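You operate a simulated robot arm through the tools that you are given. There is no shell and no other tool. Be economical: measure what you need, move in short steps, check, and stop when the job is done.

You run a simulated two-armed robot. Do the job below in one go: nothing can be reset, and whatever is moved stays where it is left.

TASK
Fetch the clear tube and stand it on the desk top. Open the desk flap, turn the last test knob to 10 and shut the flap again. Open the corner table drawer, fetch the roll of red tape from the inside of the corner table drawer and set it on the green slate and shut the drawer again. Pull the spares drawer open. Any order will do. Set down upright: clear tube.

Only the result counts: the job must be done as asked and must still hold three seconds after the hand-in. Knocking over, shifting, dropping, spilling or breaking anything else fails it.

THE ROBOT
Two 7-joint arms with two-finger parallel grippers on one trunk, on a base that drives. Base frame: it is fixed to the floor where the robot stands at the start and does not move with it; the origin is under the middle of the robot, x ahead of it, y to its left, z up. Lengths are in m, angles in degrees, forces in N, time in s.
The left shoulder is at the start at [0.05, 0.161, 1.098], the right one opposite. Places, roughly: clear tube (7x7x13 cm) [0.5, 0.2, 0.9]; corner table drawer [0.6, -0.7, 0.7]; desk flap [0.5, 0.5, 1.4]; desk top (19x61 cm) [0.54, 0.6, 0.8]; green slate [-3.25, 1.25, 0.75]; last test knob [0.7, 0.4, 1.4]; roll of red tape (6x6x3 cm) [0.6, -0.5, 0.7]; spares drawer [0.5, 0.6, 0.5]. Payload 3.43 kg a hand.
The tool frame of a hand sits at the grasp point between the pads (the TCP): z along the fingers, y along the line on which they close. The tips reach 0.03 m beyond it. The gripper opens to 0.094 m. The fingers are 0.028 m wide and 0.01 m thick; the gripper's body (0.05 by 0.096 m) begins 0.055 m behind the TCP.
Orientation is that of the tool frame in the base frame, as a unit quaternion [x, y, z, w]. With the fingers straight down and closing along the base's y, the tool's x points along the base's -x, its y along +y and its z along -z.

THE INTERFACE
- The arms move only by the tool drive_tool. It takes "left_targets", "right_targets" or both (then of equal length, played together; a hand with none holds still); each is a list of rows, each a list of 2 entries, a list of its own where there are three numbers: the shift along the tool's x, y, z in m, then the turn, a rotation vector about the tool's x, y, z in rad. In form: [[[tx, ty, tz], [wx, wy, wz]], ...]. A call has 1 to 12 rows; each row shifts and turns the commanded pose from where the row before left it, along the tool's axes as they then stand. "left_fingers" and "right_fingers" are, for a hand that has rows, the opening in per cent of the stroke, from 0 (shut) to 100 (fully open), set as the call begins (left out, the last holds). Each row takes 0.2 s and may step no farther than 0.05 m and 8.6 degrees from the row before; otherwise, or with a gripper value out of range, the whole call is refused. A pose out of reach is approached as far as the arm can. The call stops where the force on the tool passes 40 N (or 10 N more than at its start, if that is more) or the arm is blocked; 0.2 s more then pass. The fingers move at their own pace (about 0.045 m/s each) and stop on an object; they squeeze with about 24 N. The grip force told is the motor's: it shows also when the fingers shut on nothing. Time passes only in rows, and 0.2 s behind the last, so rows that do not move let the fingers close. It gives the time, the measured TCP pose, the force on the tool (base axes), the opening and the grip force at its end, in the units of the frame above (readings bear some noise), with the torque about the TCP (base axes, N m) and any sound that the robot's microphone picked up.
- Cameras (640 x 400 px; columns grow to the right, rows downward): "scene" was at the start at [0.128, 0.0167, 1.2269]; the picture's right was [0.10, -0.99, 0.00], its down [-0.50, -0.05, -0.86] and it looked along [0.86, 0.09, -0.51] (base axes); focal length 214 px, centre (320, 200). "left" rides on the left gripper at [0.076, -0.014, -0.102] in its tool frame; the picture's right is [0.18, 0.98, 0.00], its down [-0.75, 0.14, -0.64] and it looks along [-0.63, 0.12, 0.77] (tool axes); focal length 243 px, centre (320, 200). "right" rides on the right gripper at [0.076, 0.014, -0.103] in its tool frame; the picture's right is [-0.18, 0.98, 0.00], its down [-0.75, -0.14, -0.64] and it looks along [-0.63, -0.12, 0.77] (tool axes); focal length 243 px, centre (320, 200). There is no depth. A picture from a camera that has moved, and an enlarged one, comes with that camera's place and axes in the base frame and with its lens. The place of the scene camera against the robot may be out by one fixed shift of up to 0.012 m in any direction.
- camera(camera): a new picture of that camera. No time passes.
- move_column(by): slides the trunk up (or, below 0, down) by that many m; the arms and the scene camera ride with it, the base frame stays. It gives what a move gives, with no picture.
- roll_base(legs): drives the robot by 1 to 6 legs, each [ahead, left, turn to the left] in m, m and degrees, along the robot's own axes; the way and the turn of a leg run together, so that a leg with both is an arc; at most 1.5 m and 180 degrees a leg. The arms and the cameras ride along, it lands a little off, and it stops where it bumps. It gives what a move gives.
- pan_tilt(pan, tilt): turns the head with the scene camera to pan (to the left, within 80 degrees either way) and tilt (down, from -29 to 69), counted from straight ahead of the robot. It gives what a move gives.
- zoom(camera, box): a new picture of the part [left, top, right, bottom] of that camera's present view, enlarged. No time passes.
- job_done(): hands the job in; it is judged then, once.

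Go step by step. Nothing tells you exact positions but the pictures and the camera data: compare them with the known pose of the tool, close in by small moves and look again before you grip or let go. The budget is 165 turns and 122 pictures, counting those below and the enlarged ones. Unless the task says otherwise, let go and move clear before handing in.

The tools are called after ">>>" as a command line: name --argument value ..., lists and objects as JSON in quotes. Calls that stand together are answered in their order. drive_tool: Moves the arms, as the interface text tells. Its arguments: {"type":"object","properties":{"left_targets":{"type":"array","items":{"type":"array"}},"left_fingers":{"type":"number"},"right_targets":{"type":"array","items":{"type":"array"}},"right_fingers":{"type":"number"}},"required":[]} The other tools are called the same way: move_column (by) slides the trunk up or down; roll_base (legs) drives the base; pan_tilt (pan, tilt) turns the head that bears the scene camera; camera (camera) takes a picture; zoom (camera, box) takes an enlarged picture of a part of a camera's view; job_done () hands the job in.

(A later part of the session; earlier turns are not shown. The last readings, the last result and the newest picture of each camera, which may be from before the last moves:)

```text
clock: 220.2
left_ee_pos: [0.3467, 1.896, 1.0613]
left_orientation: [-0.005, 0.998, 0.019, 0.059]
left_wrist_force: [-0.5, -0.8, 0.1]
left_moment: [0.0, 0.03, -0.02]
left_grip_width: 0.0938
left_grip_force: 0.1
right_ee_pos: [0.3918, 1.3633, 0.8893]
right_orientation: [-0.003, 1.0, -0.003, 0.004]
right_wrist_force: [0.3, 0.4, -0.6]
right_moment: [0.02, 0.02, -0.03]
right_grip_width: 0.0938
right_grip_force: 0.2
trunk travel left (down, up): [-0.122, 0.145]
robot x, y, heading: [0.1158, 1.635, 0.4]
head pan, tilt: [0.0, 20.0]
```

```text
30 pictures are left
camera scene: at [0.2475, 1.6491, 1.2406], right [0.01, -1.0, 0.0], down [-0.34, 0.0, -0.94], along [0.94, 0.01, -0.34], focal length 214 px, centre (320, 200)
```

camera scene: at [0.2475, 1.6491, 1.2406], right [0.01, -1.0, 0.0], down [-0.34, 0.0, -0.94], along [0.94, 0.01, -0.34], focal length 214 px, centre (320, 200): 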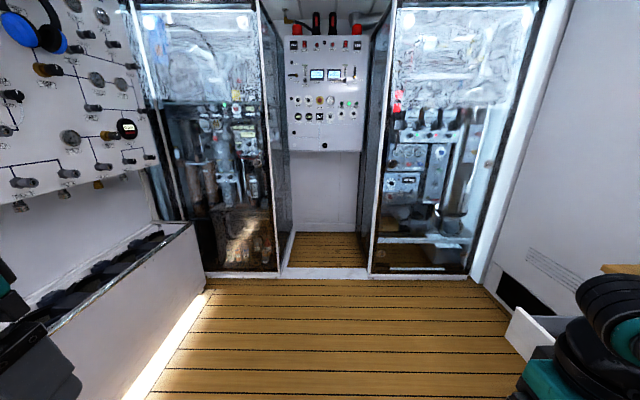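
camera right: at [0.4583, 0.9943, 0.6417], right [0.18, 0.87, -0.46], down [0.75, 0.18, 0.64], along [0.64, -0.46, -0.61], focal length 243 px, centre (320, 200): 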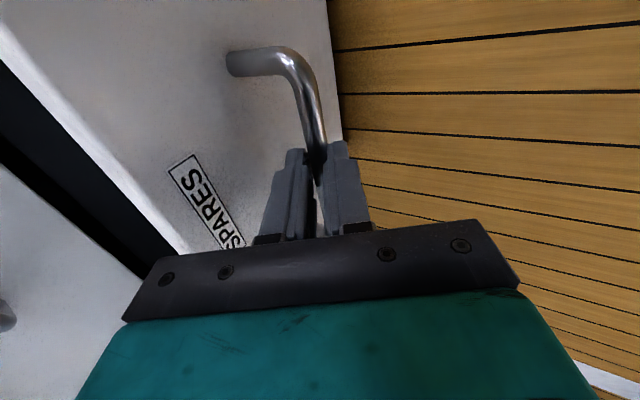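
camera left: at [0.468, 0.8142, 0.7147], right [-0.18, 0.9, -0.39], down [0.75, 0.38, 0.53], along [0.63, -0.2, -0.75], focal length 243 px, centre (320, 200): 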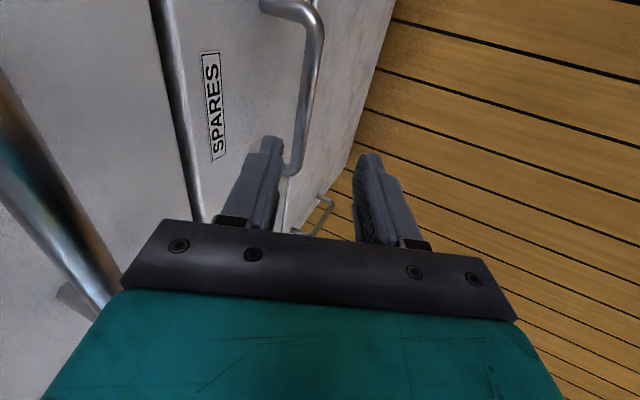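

Both hands are tucked. Earlier pictures triangulate the corner-table drawer handle at (0.48, −0.67, 0.748). I'll drive there, keeping the known aisle.

>>> roll_base --legs '[[-0.45, 0, -0.4], [0, -1.5, 0], [0, -0.12, 0], [0.15, 0, 0], [0, -0.38, 0], [0.1, 0, 0]]'

>>> pan_tilt --pan -35 --tilt 35

>>> camera --camera "scene"

```text
clock: 234.4
left_ee_pos: [0.1666, -0.0779, 1.0616]
left_orientation: [-0.011, 0.998, 0.011, 0.064]
left_wrist_force: [0.5, 0.0, 0.0]
left_moment: [-0.02, 0.03, -0.01]
left_grip_width: 0.0941
left_grip_force: 0.1
right_ee_pos: [0.2195, -0.6227, 0.9015]
right_orientation: [0.005, 1.0, -0.017, 0.014]
right_wrist_force: [-0.8, 0.0, -0.7]
right_moment: [0.03, 0.0, 0.01]
right_grip_width: 0.0936
right_grip_force: 0.1
trunk travel left (down, up): [-0.122, 0.145]
robot x, y, heading: [-0.0537, -0.3483, 0.8]
head pan, tilt: [0.0, 20.0]
```

```text
clock: 235.4
left_ee_pos: [0.1712, -0.0778, 1.0589]
left_orientation: [-0.011, 0.998, 0.011, 0.062]
left_wrist_force: [0.6, -0.6, -0.6]
left_moment: [0.0, 0.02, 0.0]
left_grip_width: 0.0939
left_grip_force: 0.1
right_ee_pos: [0.2239, -0.6251, 0.8991]
right_orientation: [0.01, 1.0, -0.02, 0.01]
right_wrist_force: [0.0, 0.0, 0.2]
right_moment: [-0.02, 0.01, 0.0]
right_grip_width: 0.0941
right_grip_force: 0.0
trunk travel left (down, up): [-0.122, 0.145]
robot x, y, heading: [-0.0516, -0.3519, 0.8]
head pan, tilt: [-35.0, 35.0]
```

```text
29 pictures are left
camera scene: at [0.0536, -0.3734, 1.2184], right [-0.56, -0.83, 0.01], down [-0.47, 0.31, -0.83], along [0.68, -0.47, -0.56], focal length 214 px, centre (320, 200)
```

scene: 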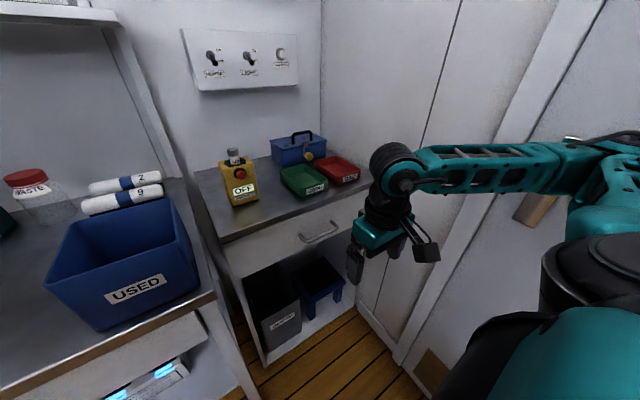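

The slight tilt shows the right elbow is touching the door. I'll shift the base left 10 cm.

>>> roll_base --legs '[[0, 0.1, -0.8]]'

>>> zoom --camera "scene" --box '[200, 120, 440, 270]'

```text
clock: 236.6
left_ee_pos: [0.1782, 0.0069, 1.0601]
left_orientation: [-0.004, 0.998, 0.019, 0.059]
left_wrist_force: [0.0, 0.2, -0.5]
left_moment: [0.01, -0.02, -0.02]
left_grip_width: 0.0938
left_grip_force: 0.1
right_ee_pos: [0.2216, -0.5337, 0.8912]
right_orientation: [0.011, 1.0, -0.01, 0.006]
right_wrist_force: [0.1, -0.2, 0.1]
right_moment: [0.01, 0.02, 0.02]
right_grip_width: 0.0939
right_grip_force: 0.1
trunk travel left (down, up): [-0.122, 0.145]
robot x, y, heading: [-0.0492, -0.245, 0.0]
head pan, tilt: [-35.0, 35.0]
```

```text
2.67 times, centred on (320, 195) of scene
camera zoom: at [0.0583, -0.2885, 1.2165], right [-0.57, -0.82, 0.0], down [-0.47, 0.33, -0.82], along [0.67, -0.47, -0.57], focal length 572 px, centre (320, 213)
```

zoom: 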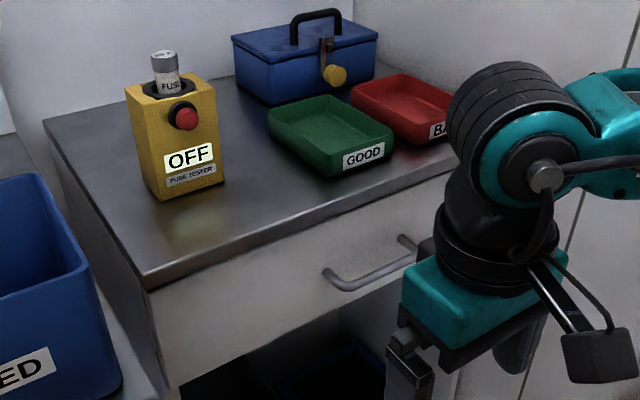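

The handle spans y −0.60…−0.73 at z ≈ 0.749. I'll yaw the right hand 90° and lean it forward.

>>> drive_tool --right_targets '[[[0, 0, 0], [0, 0, 0.15]], [[0, 0, 0], [0, 0, 0.15]], [[0, 0, 0], [0, 0, 0.15]], [[0, 0, 0], [0, 0, 0.15]], [[0, 0, 0], [0, 0, 0.15]], [[0, 0, 0], [0, 0, 0.15]], [[0, 0, 0], [0, 0, 0.15]], [[0, 0, 0], [0, 0, 0.15]], [[0, 0, 0], [0, 0, 0.15]], [[0, 0, 0], [0, 0, 0.15]], [[0, 0, 0], [0, 0, 0.09]]]' --right_fingers 45

>>> drive_tool --right_targets '[[[0, 0, 0], [-0.14, 0, 0]], [[0, 0, 0], [-0.14, 0, 0]], [[0, 0, 0], [-0.14, 0, 0]], [[0, 0, 0], [-0.14, 0, 0]]]'

>>> camera --camera "right"

```text
clock: 239.0
left_ee_pos: [0.1792, 0.0076, 1.0609]
left_orientation: [-0.004, 0.998, 0.019, 0.059]
left_wrist_force: [1.0, 0.0, -0.8]
left_moment: [0.01, -0.02, 0.01]
left_grip_width: 0.094
left_grip_force: 0.0
right_ee_pos: [0.223, -0.534, 0.8916]
right_orientation: [0.722, 0.692, -0.002, 0.011]
right_wrist_force: [0.5, 0.1, 0.2]
right_moment: [0.01, 0.0, -0.02]
right_grip_width: 0.0424
right_grip_force: 0.0
trunk travel left (down, up): [-0.122, 0.145]
robot x, y, heading: [-0.0537, -0.245, 0.1]
head pan, tilt: [-35.0, 35.0]
```

```text
clock: 240.0
left_ee_pos: [0.1782, 0.0078, 1.0607]
left_orientation: [-0.004, 0.998, 0.019, 0.058]
left_wrist_force: [0.5, 0.4, -0.1]
left_moment: [-0.03, 0.0, -0.01]
left_grip_width: 0.094
left_grip_force: 0.0
right_ee_pos: [0.3028, -0.5627, 0.8799]
right_orientation: [0.69, 0.666, 0.19, 0.21]
right_wrist_force: [0.7, 0.3, -0.5]
right_moment: [0.03, -0.03, 0.02]
right_grip_width: 0.0424
right_grip_force: 0.1
right hand out of reach, approached as far as the arm can: row 1, 2, 3, 4
trunk travel left (down, up): [-0.122, 0.145]
robot x, y, heading: [-0.0531, -0.2465, 0.0]
head pan, tilt: [-35.0, 35.0]
```

```text
27 pictures are left
camera right: at [0.2617, -0.4829, 0.9725], right [0.82, -0.21, 0.54], down [-0.5, -0.73, 0.48], along [0.29, -0.66, -0.7], focal length 243 px, centre (320, 200)
```

right: 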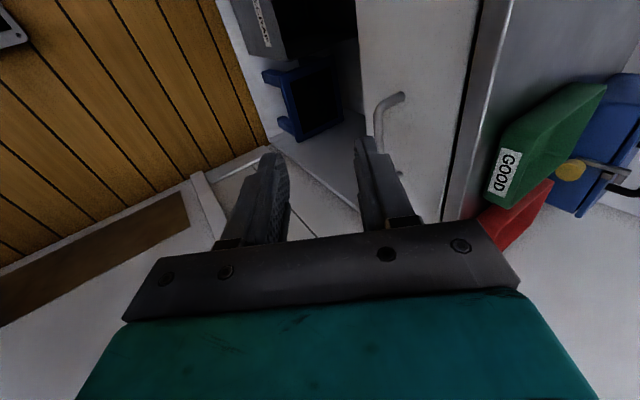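

The hand is leaned 33° toward the drawer and sees the handle. I'll move closer to a pre-grasp point and look again.

>>> drive_tool --right_targets '[[[-0.022, 0.0187, 0.024], [0, 0, 0]], [[-0.022, 0.0187, 0.024], [0, 0, 0]], [[-0.022, 0.0187, 0.024], [0, 0, 0]], [[-0.022, 0.0187, 0.024], [0, 0, 0]]]'

>>> camera --camera "right"

```text
clock: 241.0
left_ee_pos: [0.179, 0.0073, 1.0627]
left_orientation: [-0.004, 0.998, 0.018, 0.058]
left_wrist_force: [-0.9, 0.1, -0.6]
left_moment: [-0.01, -0.02, 0.01]
left_grip_width: 0.094
left_grip_force: 0.0
right_ee_pos: [0.4138, -0.6553, 0.8401]
right_orientation: [0.69, 0.666, 0.19, 0.21]
right_wrist_force: [0.7, -0.6, 0.6]
right_moment: [0.04, 0.01, -0.01]
right_grip_width: 0.0423
right_grip_force: 0.1
trunk travel left (down, up): [-0.122, 0.145]
robot x, y, heading: [-0.052, -0.246, 0.1]
head pan, tilt: [-35.0, 35.0]
```

```text
26 pictures are left
camera right: at [0.3731, -0.5765, 0.9336], right [0.82, -0.21, 0.54], down [-0.5, -0.73, 0.48], along [0.29, -0.66, -0.7], focal length 243 px, centre (320, 200)
```

right: 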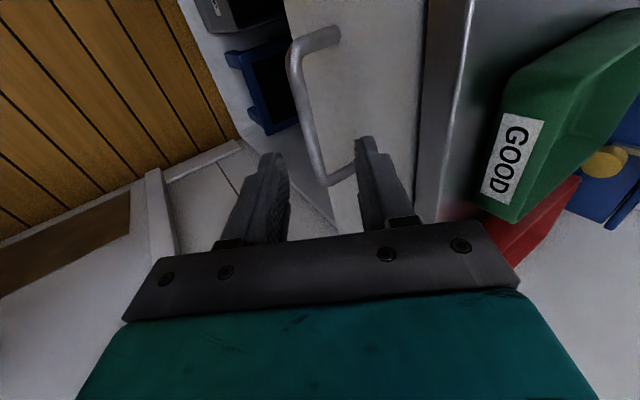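

The bar works out at about (0.460, −0.667, 0.757), on the tool axis. I'll narrow the fingers, advance 8 cm and look.

>>> drive_tool --right_targets '[[[0, -0.003, 0.02], [0, 0, 0]], [[0, -0.003, 0.02], [0, 0, 0]], [[0, -0.002, 0.02], [0, 0, 0]], [[0, 0, 0.02], [0, 0, 0]]]' --right_fingers 37

>>> camera --camera "right"

```text
clock: 242.0
left_ee_pos: [0.1788, 0.0085, 1.0609]
left_orientation: [-0.004, 0.998, 0.018, 0.058]
left_wrist_force: [0.5, -0.7, 1.4]
left_moment: [0.02, 0.0, 0.06]
left_grip_width: 0.0939
left_grip_force: 0.1
right_ee_pos: [0.4505, -0.6591, 0.769]
right_orientation: [0.691, 0.665, 0.19, 0.211]
right_wrist_force: [0.2, 0.1, -1.1]
right_moment: [-0.01, 0.0, 0.03]
right_grip_width: 0.0346
right_grip_force: 0.0
trunk travel left (down, up): [-0.122, 0.145]
robot x, y, heading: [-0.051, -0.2509, 0.1]
head pan, tilt: [-35.0, 35.0]
```

```text
25 pictures are left
camera right: at [0.4108, -0.5803, 0.862], right [0.82, -0.21, 0.54], down [-0.5, -0.73, 0.48], along [0.29, -0.66, -0.7], focal length 243 px, centre (320, 200)
```

right: 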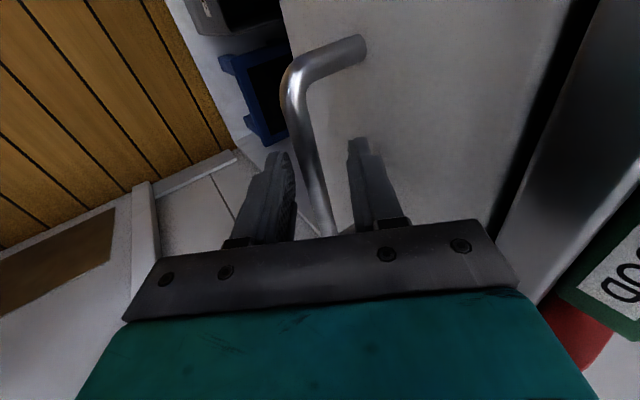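

The bar is between the fingers at the right depth. I'll close and begin a slow pull toward −x.

>>> drive_tool --right_targets '[[[0, 0, 0], [0, 0, 0]], [[0, 0, 0], [0, 0, 0]], [[0, 0, 0], [0, 0, 0]], [[0, 0, 0], [0, 0, 0]]]' --right_fingers 0

>>> drive_tool --right_targets '[[[0, -0.0042, -0.0027], [0, 0, 0]], [[0, -0.0042, -0.0027], [0, 0, 0]], [[0, -0.0042, -0.0027], [0, 0, 0]], [[0, -0.0042, -0.0027], [0, 0, 0]], [[0, -0.0042, -0.0027], [0, 0, 0]], [[0, -0.0042, -0.0027], [0, 0, 0]]]'

```text
clock: 243.0
left_ee_pos: [0.1775, 0.007, 1.0603]
left_orientation: [-0.004, 0.998, 0.019, 0.059]
left_wrist_force: [-0.4, -0.5, -0.5]
left_moment: [-0.04, -0.01, -0.02]
left_grip_width: 0.0938
left_grip_force: 0.1
right_ee_pos: [0.4477, -0.6602, 0.7679]
right_orientation: [0.69, 0.667, 0.187, 0.208]
right_wrist_force: [-16.0, 1.5, -8.9]
right_moment: [-0.78, 0.24, 1.06]
right_grip_width: 0.012
right_grip_force: 45.2
trunk travel left (down, up): [-0.122, 0.145]
robot x, y, heading: [-0.0553, -0.2457, 0.1]
head pan, tilt: [-35.0, 35.0]
```

```text
clock: 244.4
left_ee_pos: [0.1809, 0.0063, 1.0607]
left_orientation: [-0.004, 0.998, 0.02, 0.058]
left_wrist_force: [-0.4, -0.6, -0.1]
left_moment: [0.01, -0.01, 0.0]
left_grip_width: 0.0939
left_grip_force: 0.0
right_ee_pos: [0.4192, -0.6594, 0.7681]
right_orientation: [0.691, 0.666, 0.188, 0.209]
right_wrist_force: [-0.4, -6.5, -21.0]
right_moment: [-0.87, 0.14, 0.89]
right_grip_width: 0.0122
right_grip_force: 44.5
trunk travel left (down, up): [-0.122, 0.145]
robot x, y, heading: [-0.0507, -0.2409, 0.0]
head pan, tilt: [-35.0, 35.0]
```

The drawer is coming with the hand. Continue the pull by another 15 cm.

>>> drive_tool --right_targets '[[[0, -0.0142, -0.0056], [0, 0, 0]], [[0, -0.0126, -0.0081], [0, 0, 0]], [[0, -0.0126, -0.0081], [0, 0, 0]], [[0, -0.0126, -0.0081], [0, 0, 0]], [[0, -0.0126, -0.0081], [0, 0, 0]], [[0, -0.0126, -0.0081], [0, 0, 0]], [[0, -0.0126, -0.0081], [0, 0, 0]], [[0, -0.0126, -0.0081], [0, 0, 0]], [[0, -0.0126, -0.0081], [0, 0, 0]], [[0, -0.0126, -0.0081], [0, 0, 0]]]'

>>> camera --camera "scene"

```text
clock: 246.6
left_ee_pos: [0.1775, 0.0072, 1.062]
left_orientation: [-0.004, 0.998, 0.019, 0.059]
left_wrist_force: [-0.9, -0.6, -0.2]
left_moment: [0.01, 0.0, -0.01]
left_grip_width: 0.0938
left_grip_force: 0.1
right_ee_pos: [0.2713, -0.6567, 0.7677]
right_orientation: [0.691, 0.664, 0.185, 0.216]
right_wrist_force: [1.1, -26.7, 18.2]
right_moment: [-0.56, -0.14, 1.11]
right_grip_width: 0.012
right_grip_force: 44.8
trunk travel left (down, up): [-0.122, 0.145]
robot x, y, heading: [-0.0523, -0.2466, 0.3]
head pan, tilt: [-35.0, 35.0]
```

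```text
24 pictures are left
camera scene: at [0.0573, -0.2898, 1.2169], right [-0.57, -0.82, 0.0], down [-0.47, 0.33, -0.82], along [0.67, -0.47, -0.57], focal length 214 px, centre (320, 200)
```

scene: 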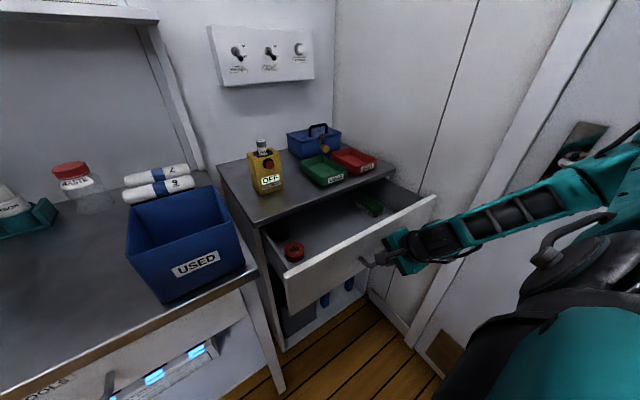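

The drawer is ~18 cm open and I see the red tape near (0.46, −0.48). I'll pull 5 cm more so it clears the table edge.

>>> drive_tool --right_targets '[[[-0.004, -0.01, -0.007], [0, 0, 0]], [[-0.002, -0.0105, -0.0068], [0, 0, 0]], [[0, -0.0105, -0.0068], [0, 0, 0]], [[0, -0.0105, -0.0068], [0, 0, 0]]]'

>>> zoom --camera "scene" --box '[220, 160, 460, 310]'

```text
clock: 247.6
left_ee_pos: [0.1786, 0.0071, 1.0615]
left_orientation: [-0.004, 0.998, 0.019, 0.059]
left_wrist_force: [-0.7, 0.5, -0.7]
left_moment: [-0.02, 0.01, 0.02]
left_grip_width: 0.0939
left_grip_force: 0.2
right_ee_pos: [0.2198, -0.6574, 0.7667]
right_orientation: [0.69, 0.666, 0.191, 0.21]
right_wrist_force: [-1.1, -13.0, 0.9]
right_moment: [-0.91, -0.09, 0.92]
right_grip_width: 0.0122
right_grip_force: 44.7
trunk travel left (down, up): [-0.122, 0.145]
robot x, y, heading: [-0.0528, -0.246, 0.1]
head pan, tilt: [-35.0, 35.0]
```

```text
2.67 times, centred on (340, 235) of scene
camera zoom: at [0.0581, -0.2898, 1.2167], right [-0.57, -0.82, 0.0], down [-0.47, 0.33, -0.82], along [0.67, -0.47, -0.57], focal length 572 px, centre (267, 107)
```

zoom: 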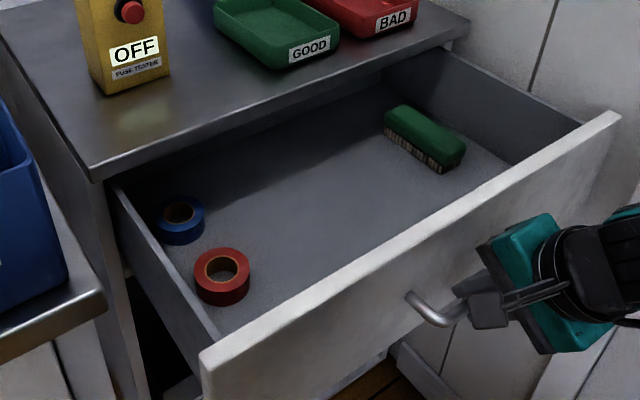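

The drawer is ~23 cm open and the red tape lies at about (0.404, −0.475), with a blue one behind it. I'll release the handle, retreat up, straighten the hand and bring it above the red tape.

>>> drive_tool --right_targets '[[[0, 0, 0], [0, 0, 0]], [[0, 0, 0], [0, 0, 0]], [[0, 0, -0.03], [0, 0, 0]], [[0, 0, -0.03], [0, 0, 0]], [[0, 0, -0.03], [0, 0, 0]], [[0, 0, -0.03], [0, 0, 0]], [[0, 0, 0], [0.14, 0, 0]], [[0, 0, 0], [0.14, 0, 0]], [[0, 0, 0], [0.14, 0, 0]], [[0, 0, 0], [0.14, 0, 0]]]' --right_fingers 50

>>> drive_tool --right_targets '[[[0, 0, -0.03], [0, 0, 0]], [[0, 0.01, -0.03], [0, 0, 0]], [[0.03, 0.035, 0], [0, 0, 0]], [[0.03, 0.035, 0], [0, 0, 0]], [[0.03, 0.035, 0], [0, 0, 0]], [[0.03, 0.035, 0], [0, 0, 0]], [[0.03, 0.035, 0], [0, 0, 0]], [[0.03, 0.035, 0], [0, 0, 0]], [[0, 0.03, 0], [0, 0, 0]]]' --right_fingers 90

>>> camera --camera "right"

```text
clock: 249.8
left_ee_pos: [0.179, 0.0077, 1.0605]
left_orientation: [-0.004, 0.998, 0.018, 0.059]
left_wrist_force: [0.1, -1.0, -0.2]
left_moment: [-0.02, -0.03, -0.01]
left_grip_width: 0.0941
left_grip_force: 0.0
right_ee_pos: [0.1651, -0.6777, 0.8539]
right_orientation: [0.721, 0.693, -0.002, 0.011]
right_wrist_force: [0.5, 0.5, -0.1]
right_moment: [0.01, 0.01, 0.02]
right_grip_width: 0.0467
right_grip_force: 0.1
right hand out of reach, approached as far as the arm can: row 5, 6
trunk travel left (down, up): [-0.122, 0.145]
robot x, y, heading: [-0.052, -0.2443, 0.2]
head pan, tilt: [-35.0, 35.0]
```

```text
clock: 251.8
left_ee_pos: [0.1788, 0.0075, 1.0597]
left_orientation: [-0.004, 0.998, 0.018, 0.058]
left_wrist_force: [-1.2, 0.6, -0.1]
left_moment: [-0.05, 0.0, -0.01]
left_grip_width: 0.0941
left_grip_force: 0.0
right_ee_pos: [0.4238, -0.5086, 0.9146]
right_orientation: [0.722, 0.692, -0.002, 0.011]
right_wrist_force: [-0.7, 0.7, -0.9]
right_moment: [0.01, 0.01, -0.04]
right_grip_width: 0.0846
right_grip_force: 0.1
trunk travel left (down, up): [-0.122, 0.145]
robot x, y, heading: [-0.0489, -0.2487, 0.2]
head pan, tilt: [-35.0, 35.0]
```

```text
22 pictures are left
camera right: at [0.4403, -0.4325, 1.0167], right [0.97, -0.23, 0.02], down [-0.18, -0.74, 0.65], along [-0.14, -0.64, -0.76], focal length 243 px, centre (320, 200)
```

right: 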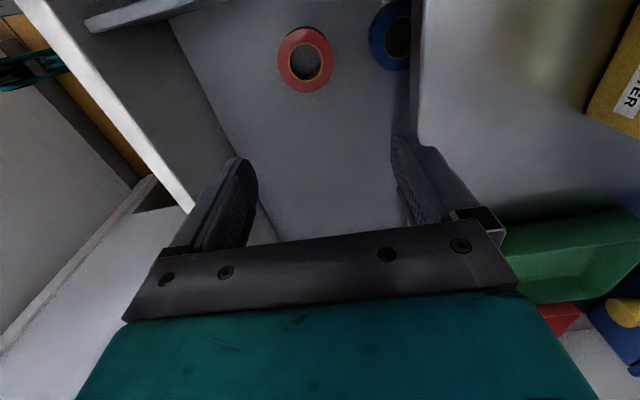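

The red tape is at about (0.415, −0.481). I'll align and lower with the column to just above it, then look.

>>> drive_tool --right_targets '[[[0.027, -0.009, 0], [0, 0, 0]], [[0, 0, 0], [0, 0, 0]]]'

>>> move_column --by -0.12

>>> camera --camera "right"

```text
clock: 252.4
left_ee_pos: [0.1781, 0.0072, 1.0612]
left_orientation: [-0.003, 0.998, 0.019, 0.058]
left_wrist_force: [0.8, 0.0, -0.3]
left_moment: [-0.04, 0.01, -0.01]
left_grip_width: 0.0941
left_grip_force: 0.1
right_ee_pos: [0.4139, -0.4818, 0.9136]
right_orientation: [0.722, 0.692, -0.002, 0.012]
right_wrist_force: [-0.5, -0.2, 0.0]
right_moment: [-0.01, -0.01, 0.03]
right_grip_width: 0.0846
right_grip_force: 0.1
trunk travel left (down, up): [-0.122, 0.145]
robot x, y, heading: [-0.0532, -0.2466, 0.4]
head pan, tilt: [-35.0, 35.0]
```

```text
clock: 253.9
left_ee_pos: [0.1789, 0.0084, 0.9403]
left_orientation: [-0.004, 0.998, 0.019, 0.059]
left_wrist_force: [0.0, -0.4, 0.7]
left_moment: [-0.03, 0.01, -0.02]
left_grip_width: 0.094
left_grip_force: 0.0
right_ee_pos: [0.4154, -0.4822, 0.7938]
right_orientation: [0.721, 0.693, -0.002, 0.011]
right_wrist_force: [-0.1, -0.4, -0.7]
right_moment: [-0.02, 0.0, -0.01]
right_grip_width: 0.0844
right_grip_force: 0.1
trunk travel left (down, up): [-0.002, 0.265]
robot x, y, heading: [-0.0519, -0.2464, 0.2]
head pan, tilt: [-35.0, 35.0]
```

```text
21 pictures are left
camera right: at [0.4312, -0.4055, 0.8959], right [0.97, -0.23, 0.02], down [-0.18, -0.74, 0.65], along [-0.13, -0.64, -0.76], focal length 243 px, centre (320, 200)
```

right: 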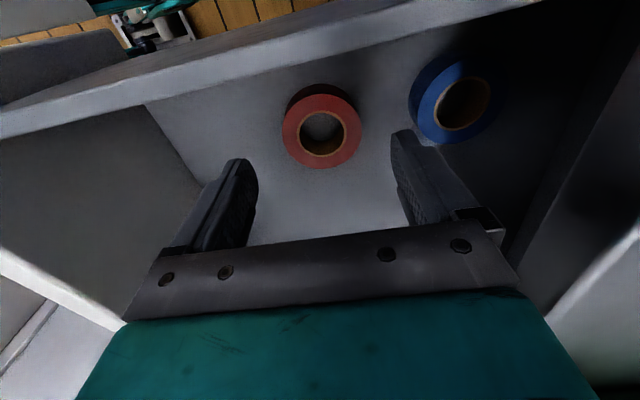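

Aligned within 3 mm. I'll narrow slightly and descend 6.4 cm.

>>> drive_tool --right_targets '[[[-0.003, 0.002, 0.022], [0, 0, 0]], [[0, 0, 0.022], [0, 0, 0]], [[0, 0, 0.02], [0, 0, 0]]]' --right_fingers 82

>>> camera --camera "right"

```text
clock: 254.7
left_ee_pos: [0.1776, 0.008, 0.9412]
left_orientation: [-0.004, 0.998, 0.019, 0.059]
left_wrist_force: [0.3, 0.5, -0.4]
left_moment: [0.01, -0.02, 0.04]
left_grip_width: 0.0941
left_grip_force: 0.0
right_ee_pos: [0.4177, -0.4856, 0.7334]
right_orientation: [0.721, 0.692, 0.001, 0.013]
right_wrist_force: [0.7, -4.7, 16.2]
right_moment: [0.11, 0.74, 0.26]
right_grip_width: 0.0767
right_grip_force: 0.0
trunk travel left (down, up): [-0.002, 0.265]
robot x, y, heading: [-0.0527, -0.2482, 0.2]
head pan, tilt: [-35.0, 35.0]
```

```text
20 pictures are left
camera right: at [0.4334, -0.4086, 0.8346], right [0.97, -0.23, 0.02], down [-0.18, -0.73, 0.65], along [-0.13, -0.64, -0.76], focal length 243 px, centre (320, 200)
```

right: 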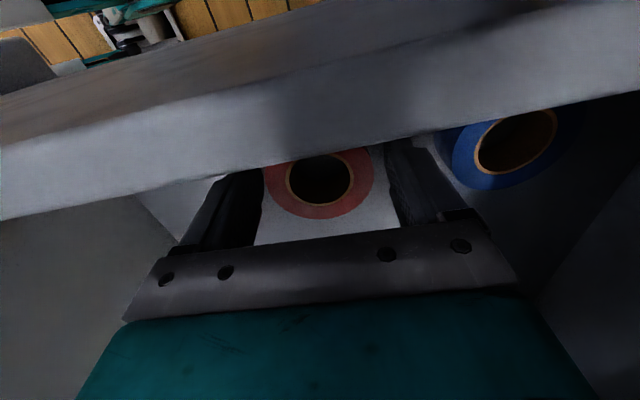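

Fingertips touched the drawer floor with the tape between them. I'll lift 3 mm and close.

>>> drive_tool --right_targets '[[[0, 0, -0.004], [0, 0, 0]], [[0, 0, 0], [0, 0, 0]], [[0, 0, 0], [0, 0, 0]], [[0, 0, 0], [0, 0, 0]], [[0, 0, 0], [0, 0, 0]]]' --right_fingers 30

>>> drive_tool --right_targets '[[[0, 0, -0.03], [0, 0, 0]], [[0, 0, -0.04], [0, 0, 0]], [[0, 0, -0.04], [0, 0, 0]], [[0, 0, -0.04], [0, 0, 0]]]'

>>> camera --camera "scene"

```text
clock: 255.9
left_ee_pos: [0.1791, 0.0078, 0.942]
left_orientation: [-0.003, 0.998, 0.018, 0.058]
left_wrist_force: [-0.4, 0.3, -0.3]
left_moment: [0.03, 0.0, -0.04]
left_grip_width: 0.094
left_grip_force: 0.1
right_ee_pos: [0.4172, -0.486, 0.7346]
right_orientation: [0.722, 0.692, -0.001, 0.011]
right_wrist_force: [-0.3, 0.5, 0.3]
right_moment: [-0.02, 0.04, 0.0]
right_grip_width: 0.0583
right_grip_force: 23.8
trunk travel left (down, up): [-0.002, 0.265]
robot x, y, heading: [-0.0507, -0.2453, 0.2]
head pan, tilt: [-35.0, 35.0]
```

```text
clock: 256.9
left_ee_pos: [0.1781, 0.0076, 0.9414]
left_orientation: [-0.004, 0.998, 0.019, 0.058]
left_wrist_force: [-0.3, 0.6, -0.3]
left_moment: [0.0, 0.01, -0.03]
left_grip_width: 0.0939
left_grip_force: 0.0
right_ee_pos: [0.4161, -0.4846, 0.8823]
right_orientation: [0.721, 0.692, -0.002, 0.012]
right_wrist_force: [0.3, 0.5, -0.5]
right_moment: [0.0, -0.03, 0.01]
right_grip_width: 0.0589
right_grip_force: 24.1
trunk travel left (down, up): [-0.002, 0.265]
robot x, y, heading: [-0.0542, -0.2454, 0.2]
head pan, tilt: [-35.0, 35.0]
```

```text
19 pictures are left
camera scene: at [0.0582, -0.2889, 1.0968], right [-0.57, -0.82, 0.0], down [-0.47, 0.33, -0.82], along [0.67, -0.47, -0.57], focal length 214 px, centre (320, 200)
```

scene: 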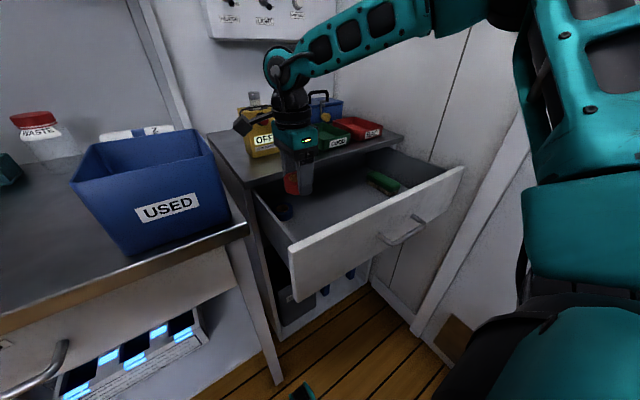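

The tape is held above the drawer. I'll raise it, move back in front of the drawer front (left of the handle), and use the gripper body to push the drawer shut.

>>> move_column --by 0.13

>>> drive_tool --right_targets '[[[0, -0.04, 0], [0, 0, 0]], [[0, -0.04, 0], [0, 0, 0]], [[-0.01, -0.04, 0], [0, 0, 0]], [[-0.01, -0.04, 0], [0, 0, 0]], [[-0.01, -0.04, 0], [0, 0, 0]], [[-0.015, -0.04, 0], [0, 0, 0]], [[0, -0.02, 0], [0.1, 0, 0]]]'

>>> camera --camera "scene"

```text
clock: 258.4
left_ee_pos: [0.179, 0.0082, 1.0712]
left_orientation: [-0.004, 0.998, 0.018, 0.058]
left_wrist_force: [-0.1, -0.5, 0.3]
left_moment: [-0.03, 0.0, -0.01]
left_grip_width: 0.0939
left_grip_force: 0.2
right_ee_pos: [0.4157, -0.4837, 1.0131]
right_orientation: [0.722, 0.692, -0.001, 0.011]
right_wrist_force: [0.0, 0.1, -0.9]
right_moment: [-0.03, -0.01, 0.02]
right_grip_width: 0.0591
right_grip_force: 24.2
trunk travel left (down, up): [-0.132, 0.135]
robot x, y, heading: [-0.0529, -0.2452, 0.3]
head pan, tilt: [-35.0, 35.0]
```

```text
clock: 260.1
left_ee_pos: [0.179, 0.0074, 1.0711]
left_orientation: [-0.004, 0.998, 0.019, 0.058]
left_wrist_force: [0.3, 0.0, -0.3]
left_moment: [-0.01, -0.01, 0.0]
left_grip_width: 0.0937
left_grip_force: 0.1
right_ee_pos: [0.1718, -0.5236, 1.0201]
right_orientation: [0.721, 0.691, -0.038, -0.026]
right_wrist_force: [-0.3, -0.1, -0.7]
right_moment: [0.05, 0.0, -0.01]
right_grip_width: 0.0589
right_grip_force: 23.8
right hand out of reach, approached as far as the arm can: row 6
trunk travel left (down, up): [-0.132, 0.135]
robot x, y, heading: [-0.0506, -0.2462, -0.1]
head pan, tilt: [-35.0, 35.0]
```

```text
18 pictures are left
camera scene: at [0.0584, -0.2889, 1.2268], right [-0.57, -0.82, 0.0], down [-0.47, 0.33, -0.82], along [0.67, -0.47, -0.57], focal length 214 px, centre (320, 200)
```

scene: 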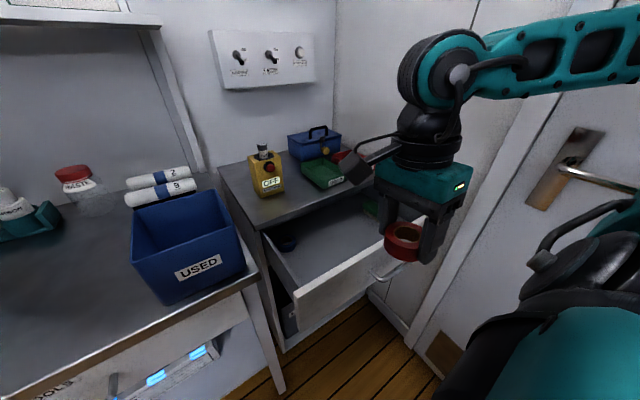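

Tape held in front of the drawer. I'll lower the hand so its body faces the drawer front, then check.

>>> move_column --by -0.13

>>> drive_tool --right_targets '[[[0, 0, 0.035], [0, 0, 0]], [[0, 0, 0.035], [0, 0, 0]], [[0, 0, 0.035], [0, 0, 0]]]'

>>> zoom --camera "scene" --box '[240, 90, 480, 240]'

```text
clock: 261.6
left_ee_pos: [0.178, 0.0083, 0.9422]
left_orientation: [-0.004, 0.998, 0.018, 0.059]
left_wrist_force: [0.0, -0.1, -0.6]
left_moment: [-0.01, 0.0, 0.0]
left_grip_width: 0.0941
left_grip_force: 0.1
right_ee_pos: [0.1734, -0.5231, 0.8901]
right_orientation: [0.721, 0.691, -0.036, -0.026]
right_wrist_force: [-0.6, 0.1, 0.0]
right_moment: [0.0, -0.02, 0.01]
right_grip_width: 0.0587
right_grip_force: 23.8
trunk travel left (down, up): [-0.002, 0.265]
robot x, y, heading: [-0.0521, -0.2449, 0.2]
head pan, tilt: [-35.0, 35.0]
```

```text
clock: 262.4
left_ee_pos: [0.1795, 0.0075, 0.9418]
left_orientation: [-0.003, 0.998, 0.018, 0.058]
left_wrist_force: [-0.1, 0.3, 0.2]
left_moment: [0.0, 0.01, 0.0]
left_grip_width: 0.0941
left_grip_force: 0.0
right_ee_pos: [0.1962, -0.5341, 0.7929]
right_orientation: [0.721, 0.691, -0.037, -0.027]
right_wrist_force: [0.1, 0.0, -1.1]
right_moment: [0.01, 0.03, 0.0]
right_grip_width: 0.0586
right_grip_force: 24.4
right hand out of reach, approached as far as the arm can: row 1, 2, 3
trunk travel left (down, up): [-0.002, 0.265]
robot x, y, heading: [-0.0514, -0.2447, 0.3]
head pan, tilt: [-35.0, 35.0]
```

```text
2.67 times, centred on (360, 165) of scene
camera zoom: at [0.0583, -0.289, 1.0968], right [-0.57, -0.82, 0.0], down [-0.47, 0.33, -0.82], along [0.67, -0.47, -0.57], focal length 572 px, centre (213, 293)
```

zoom: 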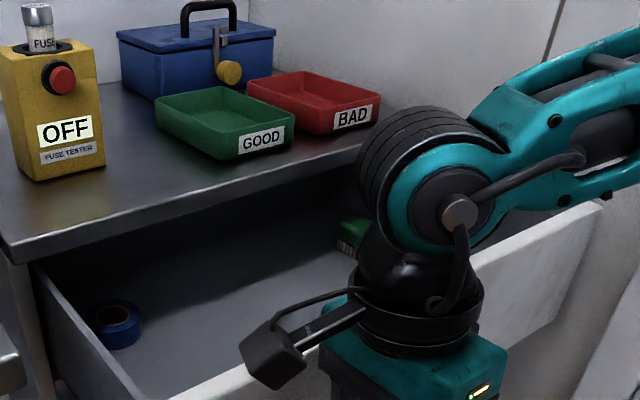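

The hand needs to be about 4 cm lower for the body to bear on the panel. I'll back the base 8 cm to unfold the arm, then lower.

>>> roll_base --legs '[[-0.08, 0, 0]]'

>>> drive_tool --right_targets '[[[0, 0.025, 0], [0, 0, 0]], [[0, 0.025, 0.01], [0, 0, 0]], [[0, 0.005, 0.02], [0, 0, 0]], [[0, 0, 0.015], [0, 0, 0]]]'

```text
clock: 263.5
left_ee_pos: [0.0976, 0.008, 0.9415]
left_orientation: [-0.003, 0.998, 0.018, 0.058]
left_wrist_force: [-0.3, -0.3, 1.0]
left_moment: [0.02, 0.03, -0.03]
left_grip_width: 0.0941
left_grip_force: 0.1
right_ee_pos: [0.1163, -0.5351, 0.7928]
right_orientation: [0.722, 0.69, -0.038, -0.027]
right_wrist_force: [0.2, -0.1, -0.5]
right_moment: [-0.01, 0.02, 0.04]
right_grip_width: 0.0585
right_grip_force: 24.5
trunk travel left (down, up): [-0.002, 0.265]
robot x, y, heading: [-0.1368, -0.2484, 0.4]
head pan, tilt: [-35.0, 35.0]
```

```text
clock: 264.5
left_ee_pos: [0.0984, 0.009, 0.9412]
left_orientation: [-0.004, 0.998, 0.019, 0.058]
left_wrist_force: [0.0, -0.3, -0.3]
left_moment: [-0.02, 0.01, 0.02]
left_grip_width: 0.094
left_grip_force: 0.1
right_ee_pos: [0.1673, -0.5382, 0.7439]
right_orientation: [0.721, 0.691, -0.037, -0.027]
right_wrist_force: [0.0, 0.1, -0.8]
right_moment: [0.0, 0.01, 0.01]
right_grip_width: 0.0587
right_grip_force: 23.6
trunk travel left (down, up): [-0.002, 0.265]
robot x, y, heading: [-0.1343, -0.2452, -0.0]
head pan, tilt: [-35.0, 35.0]
```

Now the gripper body faces the panel. I'll push forward in +x.

>>> drive_tool --right_targets '[[[0, 0.0199, -0.002], [0, 0, 0]], [[0, 0.0199, -0.002], [0, 0, 0]], [[0, 0.0199, -0.002], [0, 0, 0]], [[0, 0.0199, -0.002], [0, 0, 0]], [[0, 0.0199, -0.002], [0, 0, 0]], [[0, 0.0199, -0.002], [0, 0, 0]], [[0, 0.0199, -0.002], [0, 0, 0]], [[0, 0.0199, -0.002], [0, 0, 0]], [[0, 0.0199, -0.002], [0, 0, 0]], [[0, 0.0199, -0.002], [0, 0, 0]]]'

>>> camera --camera "scene"

```text
clock: 266.7
left_ee_pos: [0.0984, 0.0081, 0.9408]
left_orientation: [-0.004, 0.998, 0.019, 0.059]
left_wrist_force: [-0.6, 0.6, 0.4]
left_moment: [0.02, 0.01, 0.0]
left_grip_width: 0.094
left_grip_force: 0.1
right_ee_pos: [0.3657, -0.5462, 0.746]
right_orientation: [0.722, 0.69, -0.037, -0.028]
right_wrist_force: [0.8, 0.7, -0.2]
right_moment: [-0.01, -0.02, 0.03]
right_grip_width: 0.0584
right_grip_force: 24.0
trunk travel left (down, up): [-0.002, 0.265]
robot x, y, heading: [-0.1281, -0.2506, 0.2]
head pan, tilt: [-35.0, 35.0]
```

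```text
16 pictures are left
camera scene: at [-0.0223, -0.2893, 1.0967], right [-0.57, -0.82, 0.0], down [-0.47, 0.33, -0.82], along [0.67, -0.47, -0.57], focal length 214 px, centre (320, 200)
```

scene: 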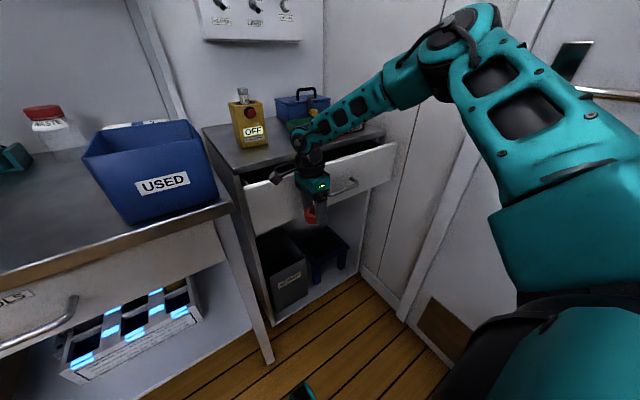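

The drawer is closing with little force. I'll push the remaining ~8 cm.

>>> drive_tool --right_targets '[[[0, 0.0199, -0.002], [0, 0, 0]], [[0, 0.0199, -0.002], [0, 0, 0]], [[0, 0.0149, -0.0015], [0, 0, 0]], [[0, 0.01, -0.001], [0, 0, 0]], [[0, 0.01, -0.001], [0, 0, 0]], [[0, 0.01, -0.001], [0, 0, 0]], [[0, 0.01, -0.001], [0, 0, 0]]]'

>>> zoom --camera "scene" --box '[180, 70, 420, 220]'

```text
clock: 268.3
left_ee_pos: [0.098, 0.0071, 0.9414]
left_orientation: [-0.004, 0.998, 0.018, 0.059]
left_wrist_force: [0.2, -0.5, 0.3]
left_moment: [-0.01, -0.02, 0.0]
left_grip_width: 0.0939
left_grip_force: 0.1
right_ee_pos: [0.4131, -0.564, 0.7675]
right_orientation: [0.722, 0.69, -0.036, -0.026]
right_wrist_force: [-1.0, 0.2, -1.8]
right_moment: [-0.04, -0.02, 0.03]
right_grip_width: 0.0584
right_grip_force: 23.6
right hand out of reach, approached as far as the arm can: row 2, 3, 4, 5, 6, 7
trunk travel left (down, up): [-0.002, 0.265]
robot x, y, heading: [-0.1378, -0.2451, 0.4]
head pan, tilt: [-35.0, 35.0]
```

```text
2.67 times, centred on (300, 145) of scene
camera zoom: at [-0.0224, -0.2893, 1.0968], right [-0.57, -0.82, 0.0], down [-0.47, 0.33, -0.82], along [0.67, -0.47, -0.57], focal length 572 px, centre (373, 347)
```

zoom: 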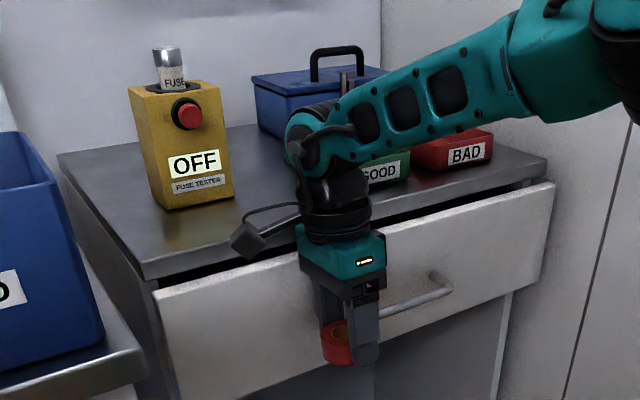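

About 2 cm remain and the arm is at its reach. I'll push the rest with the base.

>>> roll_base --legs '[[0.05, 0.015, 0]]'

>>> zoom --camera "scene" --box '[180, 70, 420, 220]'

```text
clock: 269.2
left_ee_pos: [0.1249, 0.015, 0.9405]
left_orientation: [-0.002, 0.998, 0.019, 0.06]
left_wrist_force: [0.7, 0.5, -0.1]
left_moment: [0.0, -0.03, 0.01]
left_grip_width: 0.0938
left_grip_force: 0.2
right_ee_pos: [0.432, -0.5587, 0.7703]
right_orientation: [0.719, 0.693, -0.045, -0.034]
right_wrist_force: [-11.9, -0.7, 6.3]
right_moment: [0.14, -1.54, 0.32]
right_grip_width: 0.0586
right_grip_force: 24.2
trunk travel left (down, up): [-0.002, 0.265]
robot x, y, heading: [-0.1024, -0.2399, -0.1]
head pan, tilt: [-35.0, 35.0]
stopped in leg 1: the force on the tool passed its limit (the readings are from after the stop); the commanded pose is now the measured one
```

```text
2.67 times, centred on (300, 145) of scene
camera zoom: at [0.0028, -0.281, 1.097], right [-0.57, -0.82, 0.0], down [-0.47, 0.33, -0.82], along [0.67, -0.47, -0.57], focal length 572 px, centre (373, 347)
```

zoom: 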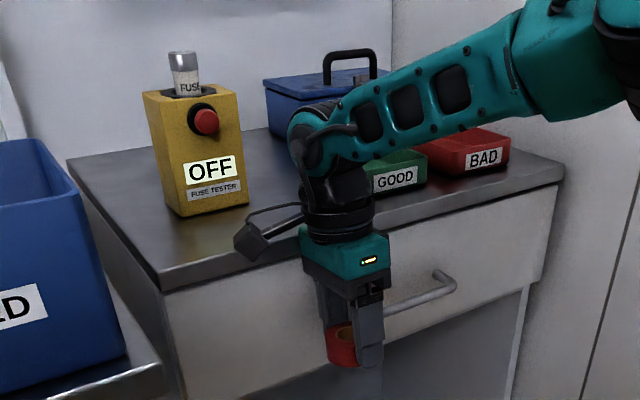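

The drawer looks shut. I'll back away, raise the tape and check.

>>> roll_base --legs '[[-0.12, 0, 0]]'

>>> move_column --by 0.2

>>> zoom --camera "scene" --box '[160, 120, 400, 270]'

```text
clock: 270.4
left_ee_pos: [0.0066, 0.0153, 0.9405]
left_orientation: [-0.003, 0.998, 0.019, 0.058]
left_wrist_force: [-0.5, 0.9, 0.5]
left_moment: [0.03, 0.04, 0.01]
left_grip_width: 0.0941
left_grip_force: 0.1
right_ee_pos: [0.3135, -0.5588, 0.7693]
right_orientation: [0.719, 0.693, -0.047, -0.034]
right_wrist_force: [-0.7, -0.6, -0.6]
right_moment: [0.02, 0.03, 0.01]
right_grip_width: 0.0586
right_grip_force: 23.9
trunk travel left (down, up): [-0.002, 0.265]
robot x, y, heading: [-0.2219, -0.2364, 0.2]
head pan, tilt: [-35.0, 35.0]
```

```text
clock: 272.6
left_ee_pos: [0.005, 0.0161, 1.1406]
left_orientation: [-0.003, 0.998, 0.018, 0.057]
left_wrist_force: [-0.1, -0.2, -0.1]
left_moment: [-0.01, -0.02, 0.0]
left_grip_width: 0.0939
left_grip_force: 0.1
right_ee_pos: [0.314, -0.5584, 0.967]
right_orientation: [0.719, 0.693, -0.046, -0.034]
right_wrist_force: [0.3, -0.3, -1.5]
right_moment: [-0.03, -0.02, -0.02]
right_grip_width: 0.0586
right_grip_force: 23.7
trunk travel left (down, up): [-0.202, 0.065]
robot x, y, heading: [-0.2269, -0.2382, 0.4]
head pan, tilt: [-35.0, 35.0]
```

```text
2.67 times, centred on (280, 195) of scene
camera zoom: at [-0.1152, -0.2814, 1.2967], right [-0.57, -0.82, 0.0], down [-0.47, 0.33, -0.82], along [0.67, -0.47, -0.57], focal length 572 px, centre (427, 213)
```

zoom: 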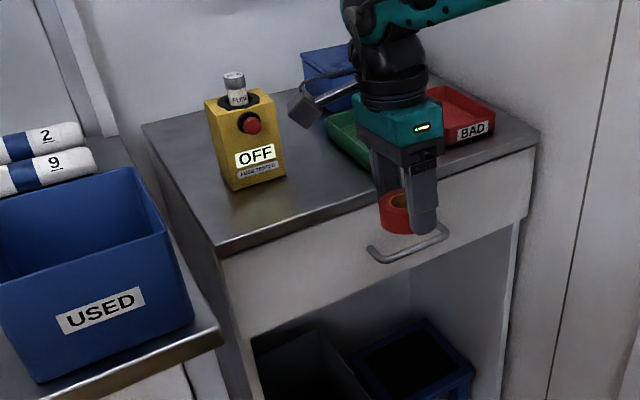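

The drawer is shut and the tape is in hand. I'll tuck the right hand, return it to its natural orientation, and drive left out of the nook.

>>> drive_tool --right_targets '[[[0, -0.04, 0], [-0.1, 0, 0]], [[0, -0.04, 0], [-0.02, 0, 0]], [[0, -0.04, 0], [0, 0, 0]], [[0, -0.04, 0], [0, 0, 0]], [[0, -0.03, 0], [0, 0, 0]], [[0, -0.02, 0], [0, 0, 0]]]'

>>> drive_tool --right_targets '[[[0, 0, 0], [0, 0, -0.145]], [[0, 0, 0], [0, 0, -0.145]], [[0, 0, 0], [0, 0, -0.145]], [[0, 0, 0], [0, 0, -0.145]], [[0, 0, 0], [0, 0, -0.145]], [[0, 0, 0], [0, 0, -0.145]], [[0, 0, 0], [0, 0, -0.145]], [[0, 0, 0], [0, 0, -0.145]], [[0, 0, 0], [0, 0, -0.145]], [[0, 0, 0], [0, 0, -0.145]], [[0, 0, 0], [0, 0, -0.14]]]'

>>> roll_base --legs '[[0.02, 0.25, 0], [0, 1.0, 0], [-0.3, 0, 0], [0, 0, 90]]'

>>> pan_tilt --pan 60 --tilt 15

>>> camera --camera "scene"

```text
clock: 274.0
left_ee_pos: [0.0044, 0.0151, 1.1414]
left_orientation: [-0.004, 0.998, 0.019, 0.058]
left_wrist_force: [0.7, 0.0, 0.3]
left_moment: [0.01, 0.01, -0.01]
left_grip_width: 0.094
left_grip_force: 0.1
right_ee_pos: [0.1021, -0.5501, 0.9735]
right_orientation: [0.721, 0.693, -0.003, 0.009]
right_wrist_force: [0.1, 0.2, -0.7]
right_moment: [0.0, 0.04, 0.01]
right_grip_width: 0.0587
right_grip_force: 23.7
trunk travel left (down, up): [-0.202, 0.065]
robot x, y, heading: [-0.2232, -0.2377, 0.3]
head pan, tilt: [-35.0, 35.0]
```

```text
clock: 276.4
left_ee_pos: [0.0052, 0.0152, 1.1406]
left_orientation: [-0.003, 0.998, 0.018, 0.056]
left_wrist_force: [0.4, -1.1, 0.5]
left_moment: [-0.02, -0.02, 0.01]
left_grip_width: 0.094
left_grip_force: 0.1
right_ee_pos: [0.1034, -0.5498, 0.9722]
right_orientation: [0.007, 1.0, -0.01, 0.003]
right_wrist_force: [-0.1, -0.1, -1.1]
right_moment: [-0.01, 0.01, 0.01]
right_grip_width: 0.0586
right_grip_force: 23.9
trunk travel left (down, up): [-0.202, 0.065]
robot x, y, heading: [-0.2288, -0.2375, -0.1]
head pan, tilt: [-35.0, 35.0]
```

```text
clock: 288.5
left_ee_pos: [-0.76, 1.2511, 1.1409]
left_orientation: [-0.706, 0.706, 0.054, 0.027]
left_wrist_force: [0.0, -0.6, 0.4]
left_moment: [-0.04, -0.01, 0.01]
left_grip_width: 0.094
left_grip_force: 0.0
right_ee_pos: [-0.1953, 1.3456, 0.9731]
right_orientation: [-0.699, 0.715, -0.005, 0.01]
right_wrist_force: [-0.3, -1.2, -0.4]
right_moment: [-0.01, -0.02, 0.04]
right_grip_width: 0.0589
right_grip_force: 24.1
trunk travel left (down, up): [-0.202, 0.065]
robot x, y, heading: [-0.5097, 1.016, 89.8]
head pan, tilt: [-35.0, 35.0]
```

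```text
clock: 290.2
left_ee_pos: [-0.7602, 1.2508, 1.1404]
left_orientation: [-0.706, 0.706, 0.053, 0.027]
left_wrist_force: [-0.6, 1.5, 0.8]
left_moment: [0.02, 0.02, -0.02]
left_grip_width: 0.0943
left_grip_force: 0.1
right_ee_pos: [-0.1947, 1.3448, 0.9736]
right_orientation: [-0.699, 0.715, -0.006, 0.009]
right_wrist_force: [0.8, 0.6, -1.0]
right_moment: [0.02, -0.05, -0.01]
right_grip_width: 0.0586
right_grip_force: 23.4
trunk travel left (down, up): [-0.202, 0.065]
robot x, y, heading: [-0.5066, 1.0185, 89.7]
head pan, tilt: [60.0, 15.0]
```

```text
12 pictures are left
camera scene: at [-0.5903, 1.112, 1.3288], right [0.5, 0.86, 0.0], down [0.22, -0.13, -0.97], along [-0.83, 0.49, -0.26], focal length 214 px, centre (320, 200)
```

scene: 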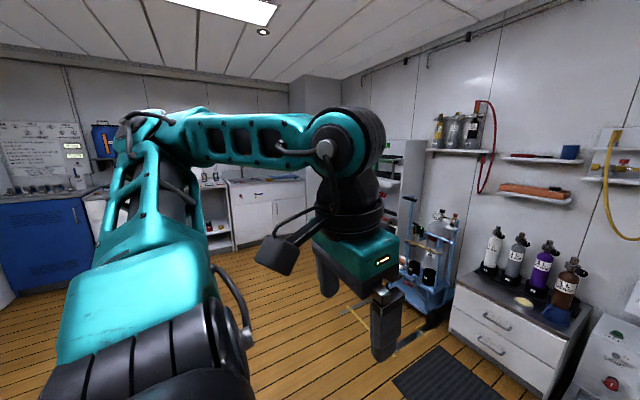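

The room opens toward −x. I'll face that way, drive closer, and look at the slate area.

>>> roll_base --legs '[[0, 0, 90.2], [1.2, 0, 0]]'

>>> pan_tilt --pan 0 --tilt 20

>>> camera --camera "scene"

```text
clock: 300.0
left_ee_pos: [-1.9238, 0.7931, 1.1416]
left_orientation: [0.998, -0.006, -0.058, 0.018]
left_wrist_force: [0.0, -0.1, 0.0]
left_moment: [0.01, 0.0, -0.02]
left_grip_width: 0.0942
left_grip_force: 0.0
right_ee_pos: [-2.0112, 1.3599, 0.9724]
right_orientation: [1.0, -0.017, -0.002, -0.01]
right_wrist_force: [-0.4, -0.4, -0.7]
right_moment: [0.02, 0.0, -0.04]
right_grip_width: 0.0587
right_grip_force: 23.5
trunk travel left (down, up): [-0.202, 0.065]
robot x, y, heading: [-1.6885, 1.043, 179.2]
head pan, tilt: [60.0, 15.0]
```

```text
clock: 301.3
left_ee_pos: [-1.9238, 0.7923, 1.1399]
left_orientation: [0.998, -0.006, -0.058, 0.019]
left_wrist_force: [-1.0, -0.3, -0.7]
left_moment: [-0.01, 0.0, 0.0]
left_grip_width: 0.0939
left_grip_force: 0.0
right_ee_pos: [-2.0112, 1.3599, 0.9726]
right_orientation: [1.0, -0.017, -0.003, -0.01]
right_wrist_force: [0.2, 0.3, -1.0]
right_moment: [0.03, 0.01, -0.03]
right_grip_width: 0.0587
right_grip_force: 24.2
trunk travel left (down, up): [-0.202, 0.065]
robot x, y, heading: [-1.6906, 1.0425, 178.9]
head pan, tilt: [0.0, 20.0]
```

```text
11 pictures are left
camera scene: at [-1.8229, 1.0517, 1.3206], right [0.01, 1.0, 0.0], down [0.34, -0.01, -0.94], along [-0.94, 0.01, -0.34], focal length 214 px, centre (320, 200)
```

scene: 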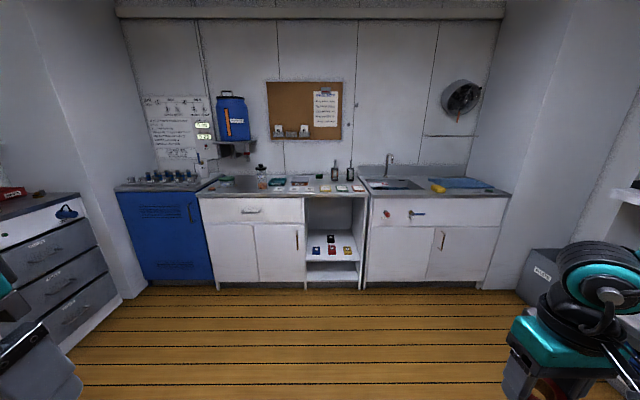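

A counter with several coloured plates lies ahead. I'll zoom to find the green slate.

>>> zoom --camera "scene" --box '[215, 150, 375, 250]'

```text
4.00 times, centred on (295, 200) of scene
camera zoom: at [-1.8229, 1.0517, 1.3206], right [0.01, 1.0, 0.0], down [0.34, -0.01, -0.94], along [-0.94, 0.01, -0.34], focal length 858 px, centre (420, 200)
```

zoom: 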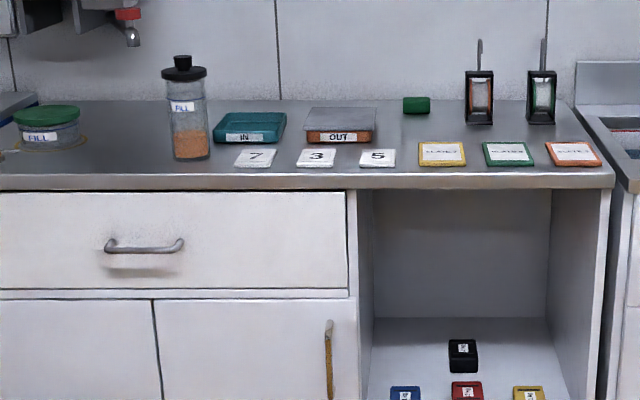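

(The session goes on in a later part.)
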